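You operate a simulated robot arm through the tools that you are given. There is no shell and no other tool. Be economical: measure what you need, move in short steps, check, and stop when the job is done.

You are at the controls of a simulated robot arm. One attempt, no reset.

TASK
Put one of the beans tins from the breakfast bar on the grey coaster.
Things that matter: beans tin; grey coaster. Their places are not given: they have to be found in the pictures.

Only the result counts: the job must be done as asked and must still hold three seconds after the hand-in. Knocking over, shifting, dropping, spilling or breaking anything else fails it.

THE ROBOT
A 7-joint arm with a two-finger parallel gripper, fixed in place. Base frame: the origin is at the foot of the arm, x ahead of it, y to its left, z up; the work surface is at about z = 90. Lengths are in cm, angles in rad, forces in N, time in s.
Its first joint turns from -2.897 to 2.897 rad. Payload 4.4 kg.
The TCP is the grasp point between the finger pads, 2.3 cm short of the fingertips. In the tool frame z runs along the fingers and y along their closing line. The gripper opens to 9.4 cm. The fingers are 3.8 cm wide and 1 cm thick; the gripper's body (5.4 by 9.6 cm) begins 3.9 cm behind the TCP.
Orientation is that of the tool frame in the base frame, as [roll, pitch, yaw] about the fixed x, y, z axes, in that order (R = Rz(yaw) Ry(pitch) Rx(roll)). With the fingers straight down and closing along the base's y, the tool's x points along the base's -x, its y along +y and its z along -z.

THE INTERFACE
- The arm moves only by the tool nudge_tool. Its argument "rows" is a list of rows, each an object of numbers (a shift or turn left out is 0, a gripper value left out holds the last): "grip": the closure in counts, from 0 (fully open) to 255 (shut); "x", "y", "z": the shift along the tool's x, y, z in cm; "yaw": the turn about the tool's z in rad. In form: [{"grip": .., "x": .., "y": .., "z": .., "yaw": ..}, ...]. A call has 1 to 10 rows; each row shifts and turns the commanded pose from where the row before left it, along the tool's axes as they then stand. Each row takes 0.2 s and may step no farther than 5 cm and 0.15 rad from the row before; otherwise, or with a gripper value out of range, the whole call is refused. A pose out of reach is approached as far as the arm can. The call stops where the force on the tool passes 40 N (or 10 N more than at its start, if that is more) or the arm is blocked; 0.2 s more then pass. The fingers move at their own pace (about 7.2 cm/s each) and stop on an object; they squeeze with about 40 N. The grip force told is the motor's: it shows also when the fingers shut on nothing. Time passes only in rows, and 0.2 s behind the last, so rows that do not move let the fingers close. The reply holds the time, the measured pose of the TCP, the force on the tool along the base axes, the opening and the grip force, in the units named above and with some noise, and new pictures: "show" is both (left out), scene, wrist or none.
- Cameras (640 x 400 px; columns grow to the right, rows downward): "scene" is fixed at [21.18, 50.04, 145.28]; the picture's right is [-0.04, -1.00, 0.00], its down [-0.63, 0.03, -0.78] and it looks along [0.78, -0.03, -0.63] (base axes); focal length 324 px, centre (320, 200). "wrist" rides on the gripper at [8.6, 1.6, -7.4] in the tool frame; the picture's right is [-0.18, 0.98, 0.00], its down [-0.58, -0.11, -0.81] and it looks along [-0.79, -0.15, 0.59] (tool axes); focal length 243 px, centre (320, 200).
- pixel_to_xyz(camera, pixels): there is no depth. For up to 12 entries [column, row, z] of the newest picture of that camera ("zoom" is the newest enlarged one), the place [x, y] in the base frame at which the ray of that pixel passes the height z, good to about 0.2 cm, but the place of the scene camera against the robot may be out by one fixed shift of up to 1.2 cm in any direction. The clock stands still meanwhile.
- inspect(camera, box): a new picture of the part [left, top, right, bottom] of that camera's present view, enlarged. The clock stands still meanwhile.
- hand_in(): hands the job in; it is judged then, once.

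Work in short steps. Measure before you move; look again where a grasp or a placing could have gone wrong, and mend it. You have 60 turns and 200 pictures in all, those below and enlarged ones among them. Open the gripper and draw the arm clear of the work before you hand the job in, unless the task says otherwise; then end with one line.

The tools are called after ">>>" as name(argument=value, ...) on one line, values as JSON. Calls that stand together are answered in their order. nudge_tool: Moves the arm, as the interface text tells. Its arguments: {"type":"object","properties":{"rows":{"type":"array","items":{"type":"object","properties":{"grip":{"type":"number"},"x":{"type":"number"},"y":{"type":"number"},"z":{"type":"number"},"yaw":{"type":"number"}}}},"show":{"type":"string","enum":["both","scene","wrist","none"]}},"required":["rows"]} The other tools are called the same way: pixel_to_xyz (camera, pixels) gives the place at which the rays of pixels pass given heights; inspect (camera, box) takes an enlarged picture of a part of a camera's view; hand_in () hands the job in.

At the start:

```text
time_s: 0.0
tool_pos: [80.54, 22.32, 114.4]
ee_rot: [-3.141, -0.001, 3.141]
wrist_force: [0.0, -0.2, 0.9]
grip_width: 9.4
grip_force: 0.1
```

scene: 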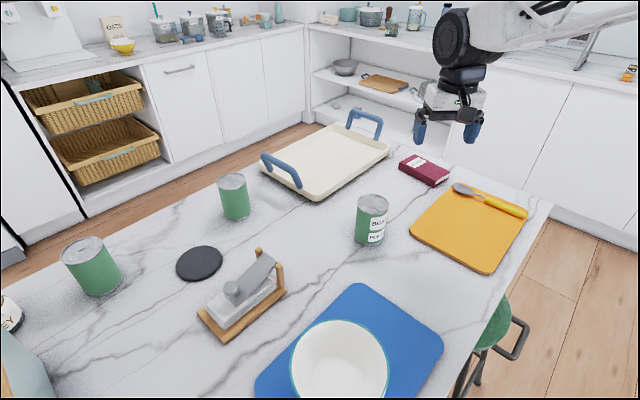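
wrist: 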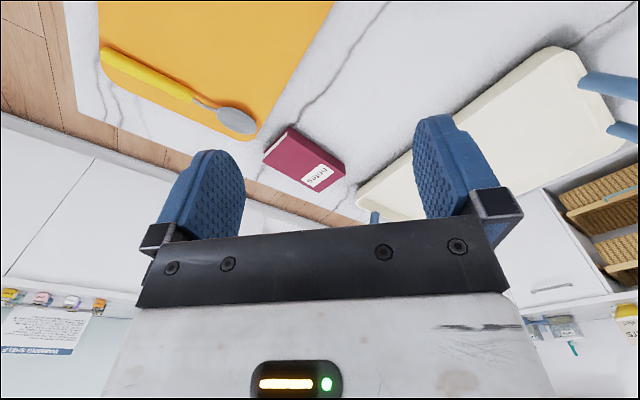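

The scene shows three green tins at about (371,220), (234,197) and (92,267), and a dark disc at (199,264). I enlarge them to read labels and check the coaster.

>>> inspect(camera="scene", box=[170, 150, 410, 300])

>>> inspect(camera="scene", box=[0, 220, 240, 370])

>>> pixel_to_xyz(camera="scene", pixels=[[372, 203, 101], [369, 240, 90], [231, 181, 101], [236, 215, 90], [84, 247, 101], [199, 263, 90.5], [176, 264, 90.5], [222, 263, 90.5], [199, 247, 90.5], [199, 282, 90.5], [356, 203, 101], [388, 203, 101]])

```text
2.67 times, centred on (290, 225) of scene
```

zoom: 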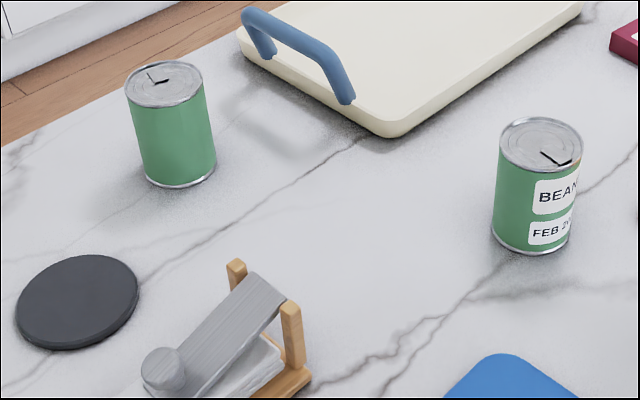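

```text
2.67 times, centred on (120, 295) of scene
```

zoom: 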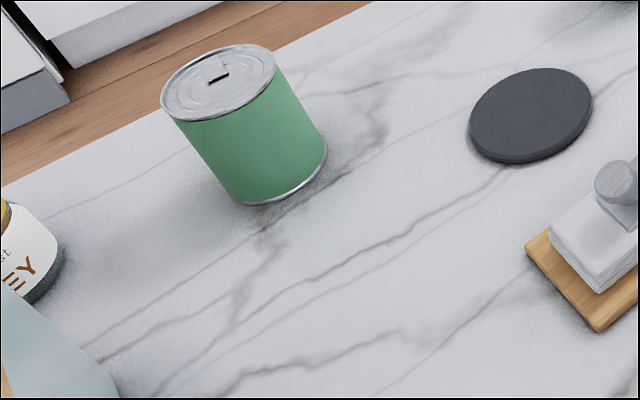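

```text
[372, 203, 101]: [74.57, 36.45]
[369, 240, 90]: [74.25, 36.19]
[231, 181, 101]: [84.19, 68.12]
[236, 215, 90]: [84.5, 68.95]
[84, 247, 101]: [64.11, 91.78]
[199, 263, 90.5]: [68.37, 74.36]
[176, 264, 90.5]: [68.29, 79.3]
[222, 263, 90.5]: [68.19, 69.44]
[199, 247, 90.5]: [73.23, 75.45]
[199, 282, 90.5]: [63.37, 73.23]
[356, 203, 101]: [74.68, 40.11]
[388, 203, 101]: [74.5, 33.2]
```

The tin at (371,220) is plainly marked BEANS; it stands near (74.5,36.3). The coaster is near (68.4,74.4), about 101 cm out, so reach is marginal. I move above the tin at a safe height to measure it with the wrist camera.

>>> nudge_tool(rows=[{"grip": 0, "x": 1.5, "y": 3.5, "yaw": 0}, {"x": 1.5, "y": 3.5}, {"x": 1.5, "y": 3.5}, {"x": 1.5, "y": 3.5}, {}])

>>> pixel_to_xyz(camera="scene", pixels=[[372, 214.4, 100], [372, 214.4, 101], [372, 214.4, 99], [369, 245, 90], [260, 250, 98], [283, 292, 90], [227, 341, 90], [198, 310, 90], [257, 252, 97], [240, 285, 97]])

```text
time_s: 1.2
tool_pos: [74.74, 36.11, 114.34]
ee_rot: [-3.141, -0.001, -3.141]
wrist_force: [-0.1, 0.4, 0.0]
grip_width: 9.38
grip_force: 0.1
```

scene: 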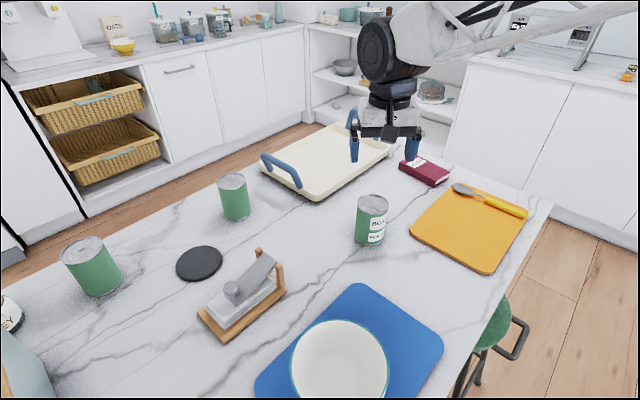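
wrist: 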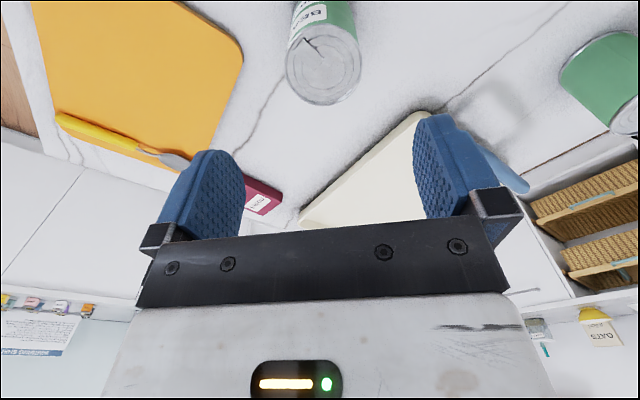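

```text
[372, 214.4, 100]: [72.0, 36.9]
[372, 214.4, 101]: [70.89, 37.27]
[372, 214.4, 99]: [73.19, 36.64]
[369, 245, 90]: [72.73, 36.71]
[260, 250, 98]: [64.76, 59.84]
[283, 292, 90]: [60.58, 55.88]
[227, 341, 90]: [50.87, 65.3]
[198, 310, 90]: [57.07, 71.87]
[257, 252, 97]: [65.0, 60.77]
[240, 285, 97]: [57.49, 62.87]
```

In the wrist picture the tin's lid is centred at about (323,67), spanning columns 286–361. I measure it at lid height.

>>> inspect(camera="wrist", box=[240, 0, 400, 110])

>>> pixel_to_xyz(camera="wrist", pixels=[[323, 67, 99.5], [286, 67, 99.5], [361, 65, 99.5], [323, 105, 99.5], [323, 105, 100.5]])

>>> pixel_to_xyz(camera="scene", pixels=[[372, 204, 99.5], [372, 193.8, 99.5], [372, 214.4, 99.5], [357, 204, 99.5], [388, 204, 99.5]])

```text
3.64 times, centred on (320, 55) of wrist
```

zoom: 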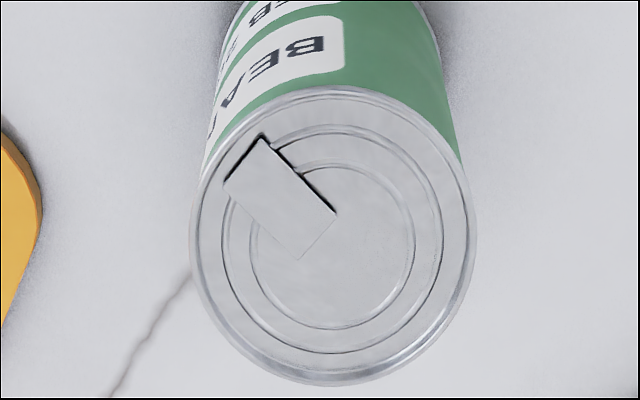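

```text
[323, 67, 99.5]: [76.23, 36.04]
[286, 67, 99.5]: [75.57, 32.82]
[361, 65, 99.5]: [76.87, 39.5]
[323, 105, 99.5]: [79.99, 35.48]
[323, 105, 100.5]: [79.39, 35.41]
```

```text
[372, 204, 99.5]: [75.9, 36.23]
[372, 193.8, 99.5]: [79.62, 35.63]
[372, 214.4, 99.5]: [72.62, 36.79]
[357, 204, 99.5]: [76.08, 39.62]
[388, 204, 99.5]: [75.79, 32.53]
```

The wrist camera puts the lid centre at (76.1,36.1), about 6.9 cm across and topping out at z≈99.5; the scene camera agrees within 0.3 cm. I turn the tool radially (yaw −0.443) and aim the TCP 1.3 cm inward of the tin axis to gain reach at the coaster.

>>> nudge_tool(rows=[{"x": -0.19, "y": -0.57}, {"yaw": -0.148}, {"yaw": -0.148}, {"yaw": -0.147}, {"z": 4}, {"z": 4}, {}])

```text
time_s: 2.8
tool_pos: [74.68, 35.45, 106.21]
ee_rot: [3.141, -0.001, -2.699]
wrist_force: [-0.1, 0.8, 0.7]
grip_width: 9.41
grip_force: 0.0
```

scene: 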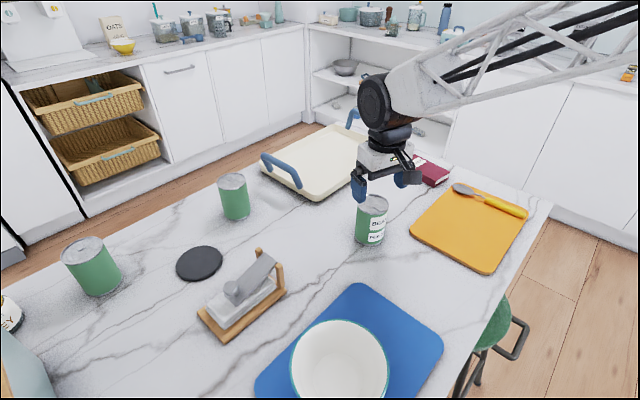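
wrist: 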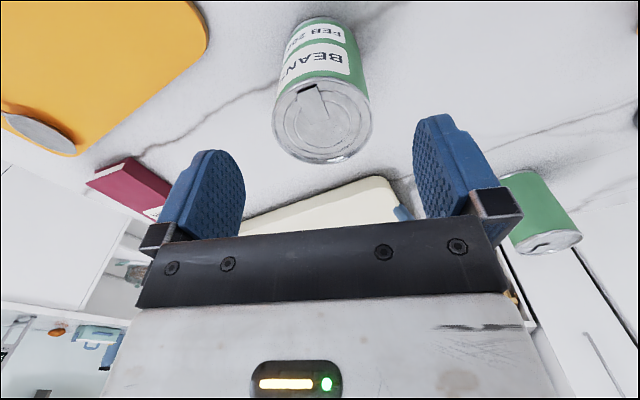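

The lid now spans columns 273–372, centred near (322,121), between the fingers. I check its place again.

>>> pixel_to_xyz(camera="wrist", pixels=[[322, 120, 99.5], [273, 120, 99.5], [372, 120, 99.5]])

```text
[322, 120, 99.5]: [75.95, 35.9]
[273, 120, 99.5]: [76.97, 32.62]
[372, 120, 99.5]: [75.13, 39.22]
```

The tin is 1.34 cm ahead of the TCP and only 0.14 cm off sideways, as planned. I descend to z≈96.8 and close.

>>> nudge_tool(rows=[{"z": 3.5}, {"z": 3.5}, {"z": 2.4}, {}, {"grip": 255}, {}, {}, {}])

```text
time_s: 4.6
tool_pos: [74.51, 35.48, 96.85]
ee_rot: [-3.141, -0.001, -2.698]
wrist_force: [0.5, -0.9, 0.1]
grip_width: 6.72
grip_force: 39.9
```

scene: 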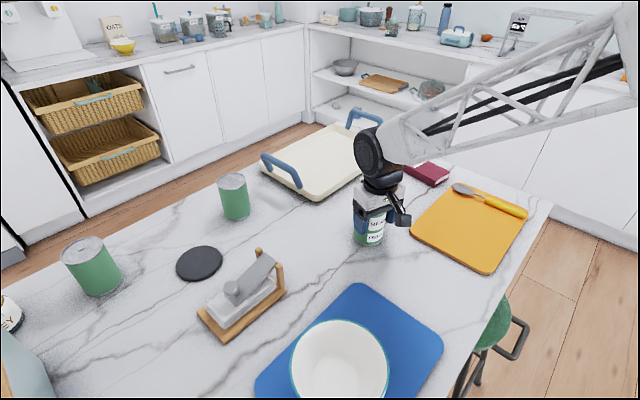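
wrist: 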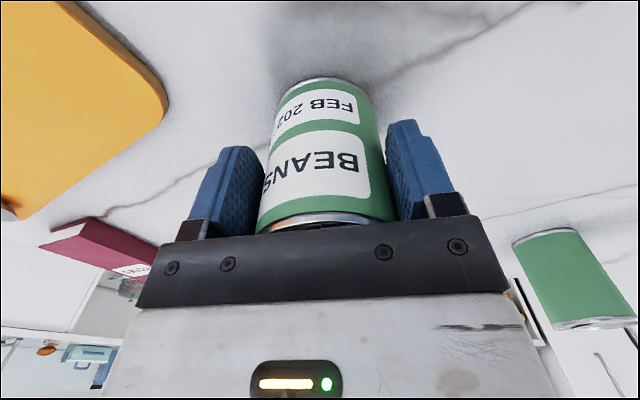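

The grip holds (6.72 cm, 40 N). I lift straight up 12 cm and turn the tool to the coaster's direction (47.4°).

>>> nudge_tool(rows=[{"z": -2}, {"z": -3.5}, {"z": -3.5}, {"z": -3}, {"yaw": -0.128}, {"yaw": -0.128}, {"yaw": -0.128}, {}])

```text
time_s: 6.4
tool_pos: [74.86, 35.65, 109.02]
ee_rot: [-3.139, -0.001, -2.314]
wrist_force: [-0.3, 0.3, -4.6]
grip_width: 6.71
grip_force: 39.5
```

scene: 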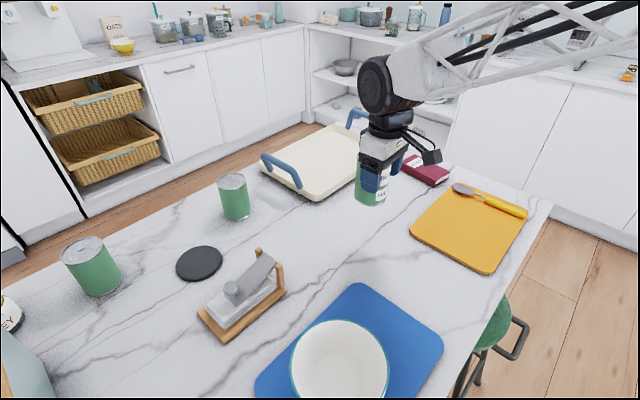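
wrist: 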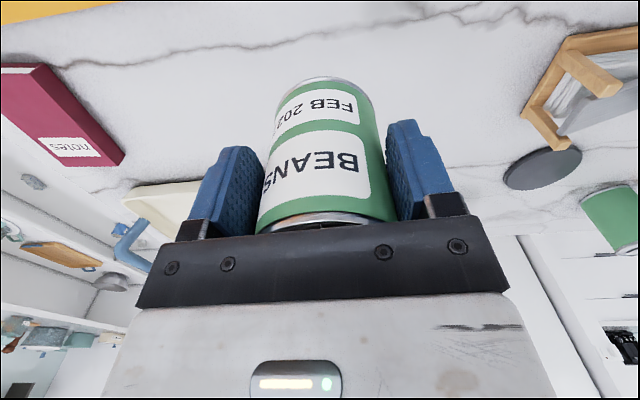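

The tin hangs level and clear; the tin base is about z 102. I swing toward a point about 9 cm short of the coaster along the radial direction.

>>> nudge_tool(rows=[{"x": -1.0, "y": 2.5}, {"x": -1.9, "y": 3.8}, {"x": -1.9, "y": 3.9}, {"x": -2, "y": 3.9}, {"x": -2, "y": 3.9}, {"x": -2, "y": 3.9}, {"x": -2, "y": 3.9}, {"x": -1.5, "y": 3}, {"x": -1, "y": 2}, {}])

```text
time_s: 8.6
tool_pos: [62.65, 67.71, 109.1]
ee_rot: [3.141, -0.001, -2.315]
wrist_force: [0.4, 0.2, -4.3]
grip_width: 6.69
grip_force: 39.8
```

scene: 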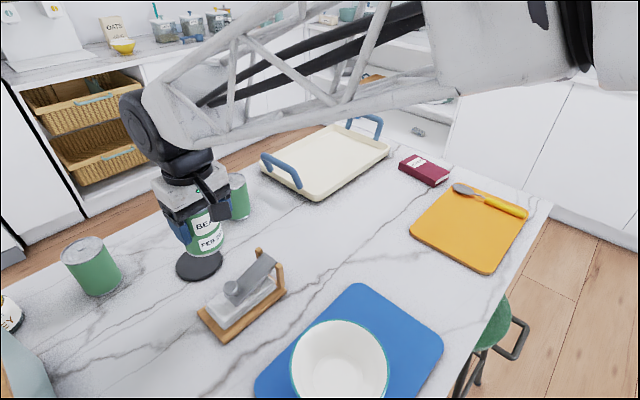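
wrist: 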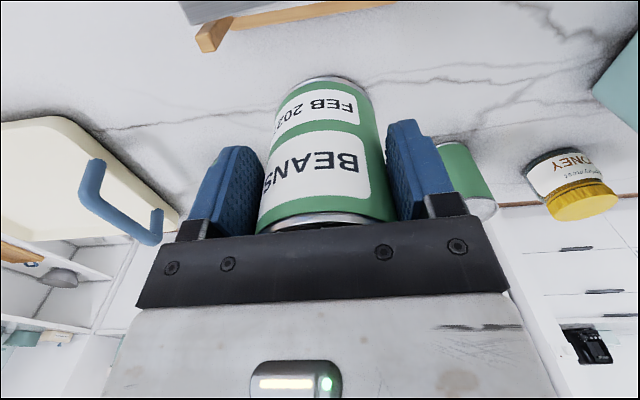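

The arm is at (62.65,67.71), level. I extend slowly 7.5 cm forward, watching how far the reach goes.

>>> nudge_tool(rows=[{"x": -1.5, "y": 0.1}, {"x": -1.5, "y": 0.1}, {"x": -1.5}, {"x": -1.5}, {"x": -1.5}, {}, {}])

```text
time_s: 10.2
tool_pos: [67.5, 73.35, 109.0]
ee_rot: [3.14, 0.001, -2.314]
wrist_force: [0.6, -0.7, -4.0]
grip_width: 6.7
grip_force: 39.8
```

scene: 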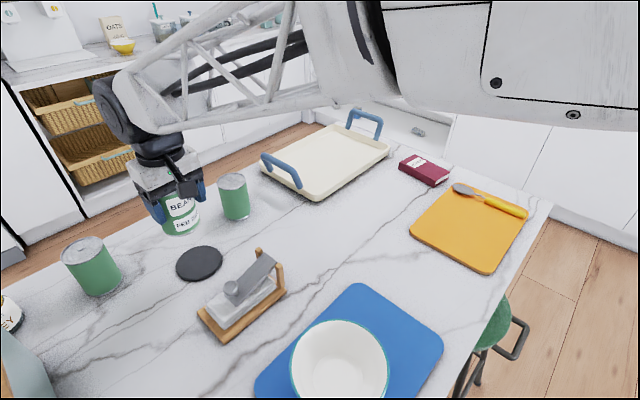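
wrist: 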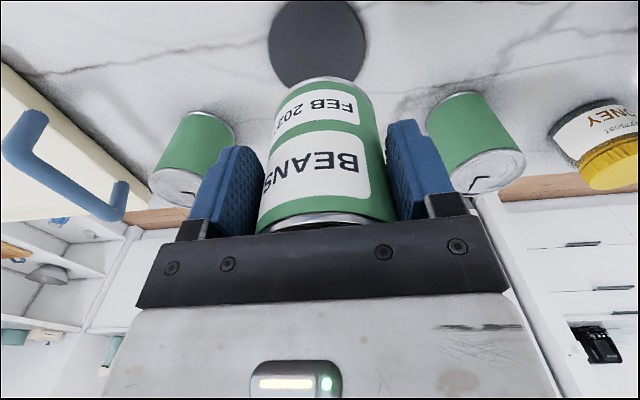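

Reached without strain, and the coaster is now visible in the wrist picture, columns 267–367 with its widest row near 37. I measure it from here.

>>> pixel_to_xyz(camera="wrist", pixels=[[267, 37, 90.7], [367, 37, 90.7], [317, 37, 90.7], [268, 50, 90.7], [366, 30, 90.7], [285, 78, 90.7], [343, 2, 90.7], [292, 2, 90.7], [360, 61, 90.7]])

>>> inspect(camera="wrist", box=[240, 0, 400, 100])

```text
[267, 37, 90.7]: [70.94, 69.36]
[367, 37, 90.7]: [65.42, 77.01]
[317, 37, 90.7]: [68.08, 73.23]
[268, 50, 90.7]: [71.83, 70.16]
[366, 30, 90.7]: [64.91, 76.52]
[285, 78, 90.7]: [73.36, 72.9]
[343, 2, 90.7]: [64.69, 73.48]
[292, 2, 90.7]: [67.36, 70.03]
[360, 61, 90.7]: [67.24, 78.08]
```

```text
4.00 times, centred on (320, 50) of wrist
```

zoom: 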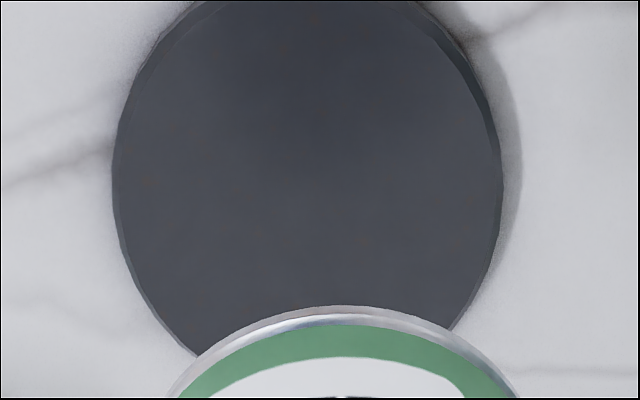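

The rim is clear in the enlargement; I take rim points from it to fit the centre.

>>> pixel_to_xyz(camera="zoom", pixels=[[112, 190, 90.6], [503, 190, 90.6], [195, 355, 90.6], [452, 329, 90.6], [190, 3, 90.6], [415, 3, 90.6], [150, 303, 90.6], [485, 270, 90.6]])

```text
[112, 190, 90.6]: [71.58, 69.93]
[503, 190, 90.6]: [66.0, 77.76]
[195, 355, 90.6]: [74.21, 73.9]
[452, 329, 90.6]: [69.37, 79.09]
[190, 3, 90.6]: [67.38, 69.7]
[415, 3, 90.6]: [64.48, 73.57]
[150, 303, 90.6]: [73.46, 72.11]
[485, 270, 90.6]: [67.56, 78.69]
```

The rim fits a circle of radius 4.85 centred at (69.2,74.15); the tin's axis is at about (68.4,74.3). I shift 0.4 forward and 0.65 sideways, then lower to about 1 cm above the coaster.

>>> nudge_tool(rows=[{"x": -0.4, "y": -0.65}, {}, {"z": 3}, {"z": 3}, {"z": 2.5}, {"z": 1.5}, {}])

```text
time_s: 11.8
tool_pos: [68.06, 73.22, 98.95]
ee_rot: [-3.141, 0.0, -2.314]
wrist_force: [-0.1, -0.8, -4.0]
grip_width: 6.69
grip_force: 39.5
```

scene: 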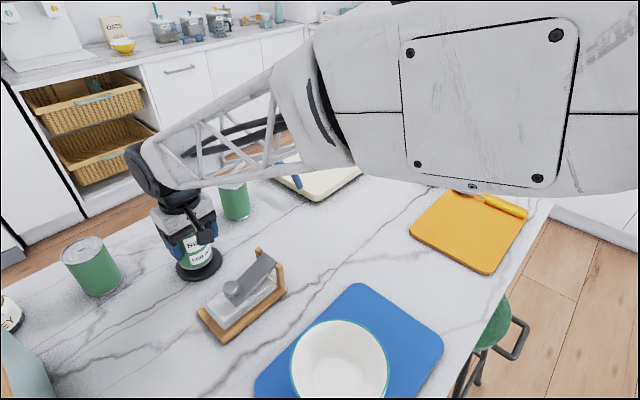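
wrist: 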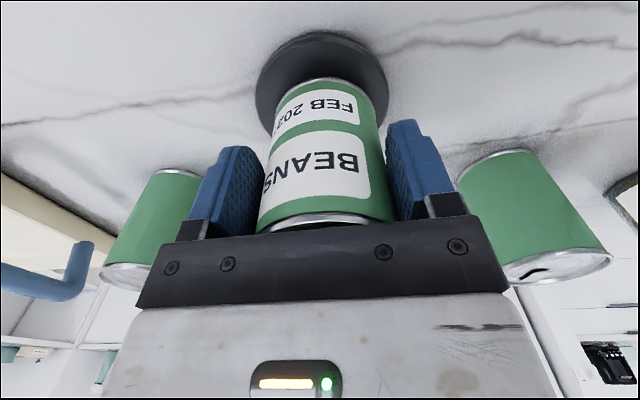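

The tin sits centred over the coaster (rim columns 256–388, tin centre ~324), with about 1 cm to go. I lower in small steps to contact.

>>> nudge_tool(rows=[{"z": 0.4}, {"z": 0.3}, {"z": 0.3}, {"z": 0.2}, {}])

```text
time_s: 13.0
tool_pos: [68.09, 73.14, 97.83]
ee_rot: [3.139, 0.002, -2.315]
wrist_force: [-0.7, -0.2, -5.0]
grip_width: 6.7
grip_force: 39.8
```

scene: 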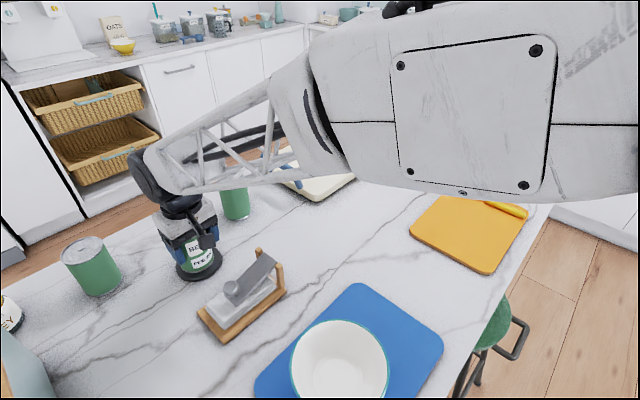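
wrist: 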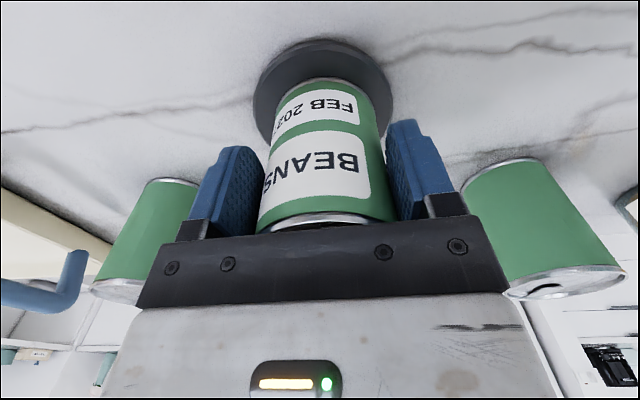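

Not in contact yet: the force is still the tin's weight (about −5 N) at z 97.83. I lower in 0.1 cm steps.

>>> nudge_tool(rows=[{"z": 0.1}, {"z": 0.1}, {"z": 0.1}, {}], show="none")

```text
time_s: 14.0
tool_pos: [68.23, 73.19, 97.79]
ee_rot: [3.142, 0.003, -2.314]
wrist_force: [-1.3, -6.7, 28.4]
grip_width: 6.69
grip_force: 39.8
```

Contact (force rose to +28 N at z 97.8). I ease up 0.2 cm to relieve the load, then open.

>>> nudge_tool(rows=[{"z": -0.1}, {"z": -0.1}, {}, {"grip": 0}, {}, {}, {}])

```text
time_s: 15.6
tool_pos: [68.2, 73.25, 97.61]
ee_rot: [3.141, -0.001, -2.314]
wrist_force: [1.0, 0.9, 0.1]
grip_width: 9.4
grip_force: 0.1
```

scene: 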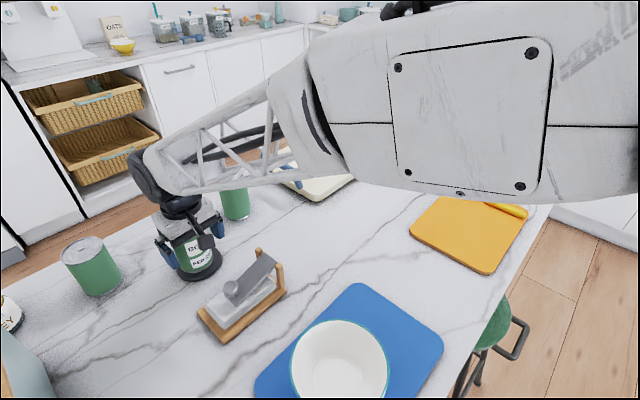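
wrist: 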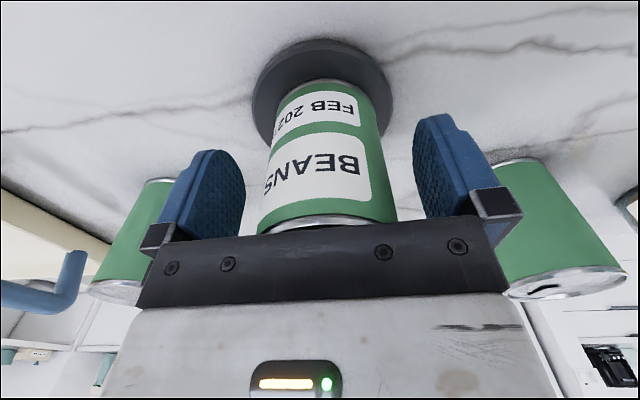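

The fingers are fully open and the tin stands on the coaster. I raise straight up 14 cm, then draw back toward the base.

>>> nudge_tool(rows=[{"z": -1.5}, {"z": -2.5}, {"z": -3.5}, {"z": -3.5}, {"z": -3}, {"x": 4}, {"x": 4}, {"x": 4}, {"x": 4}, {}])

```text
time_s: 17.8
tool_pos: [57.33, 61.35, 111.55]
ee_rot: [-3.14, 0.0, -2.315]
wrist_force: [0.4, 0.1, 0.1]
grip_width: 9.42
grip_force: 0.0
```

scene: 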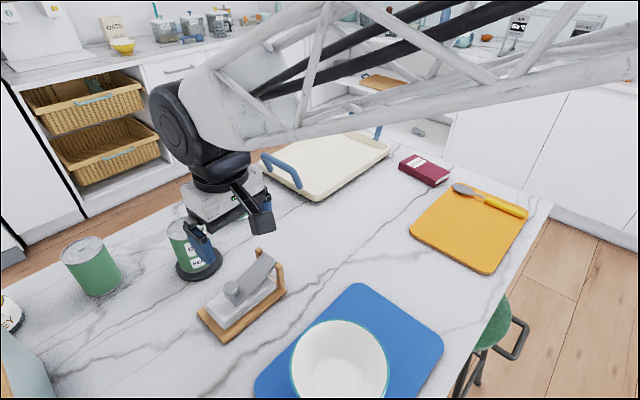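
wrist: 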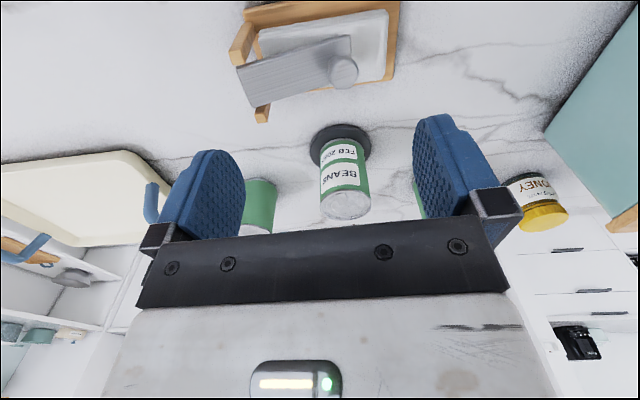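

The tin stands upright on the coaster at (190,247) and nothing else has moved. I lift a bit more and inspect once.

>>> nudge_tool(rows=[{"z": -4, "x": 2}, {"z": -4, "x": 2}, {"x": 3, "y": -3.5}, {"x": 3, "y": -3.5}, {}, {}], show="scene")

>>> inspect(camera="scene", box=[130, 190, 290, 290])

```text
time_s: 19.2
tool_pos: [55.79, 49.49, 119.47]
ee_rot: [-3.141, 0.0, -2.314]
wrist_force: [-0.4, 0.4, 0.0]
grip_width: 9.39
grip_force: 0.1
```

scene: 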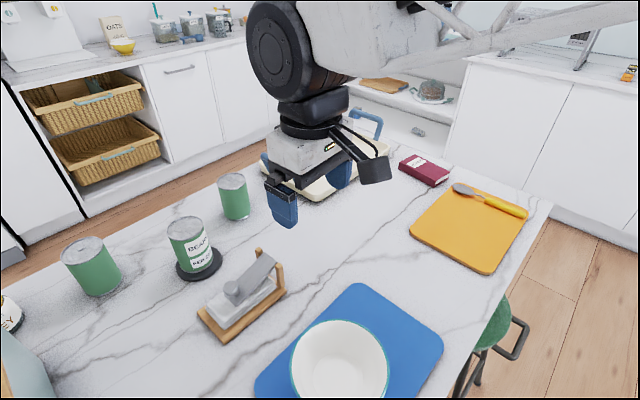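

```text
4.00 times, centred on (210, 240) of scene
```

zoom: 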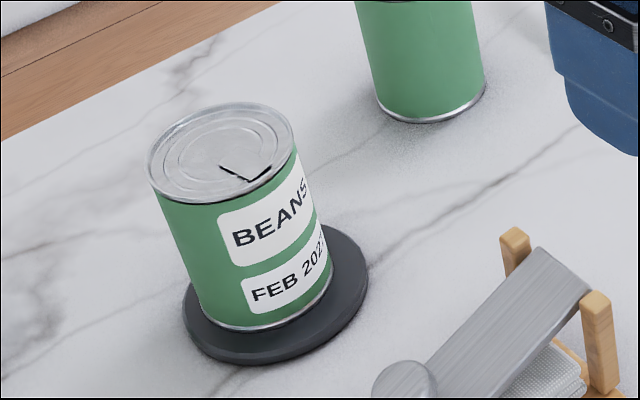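

The beans tin stands upright and centred on the grey coaster, the gripper is open and the arm is clear. I hand in.

>>> hand_in()

```text
The job is handed in.
```

I put the tin labelled BEANS on the grey coaster. It stands upright and centred, nothing else was moved, and the job is handed in.
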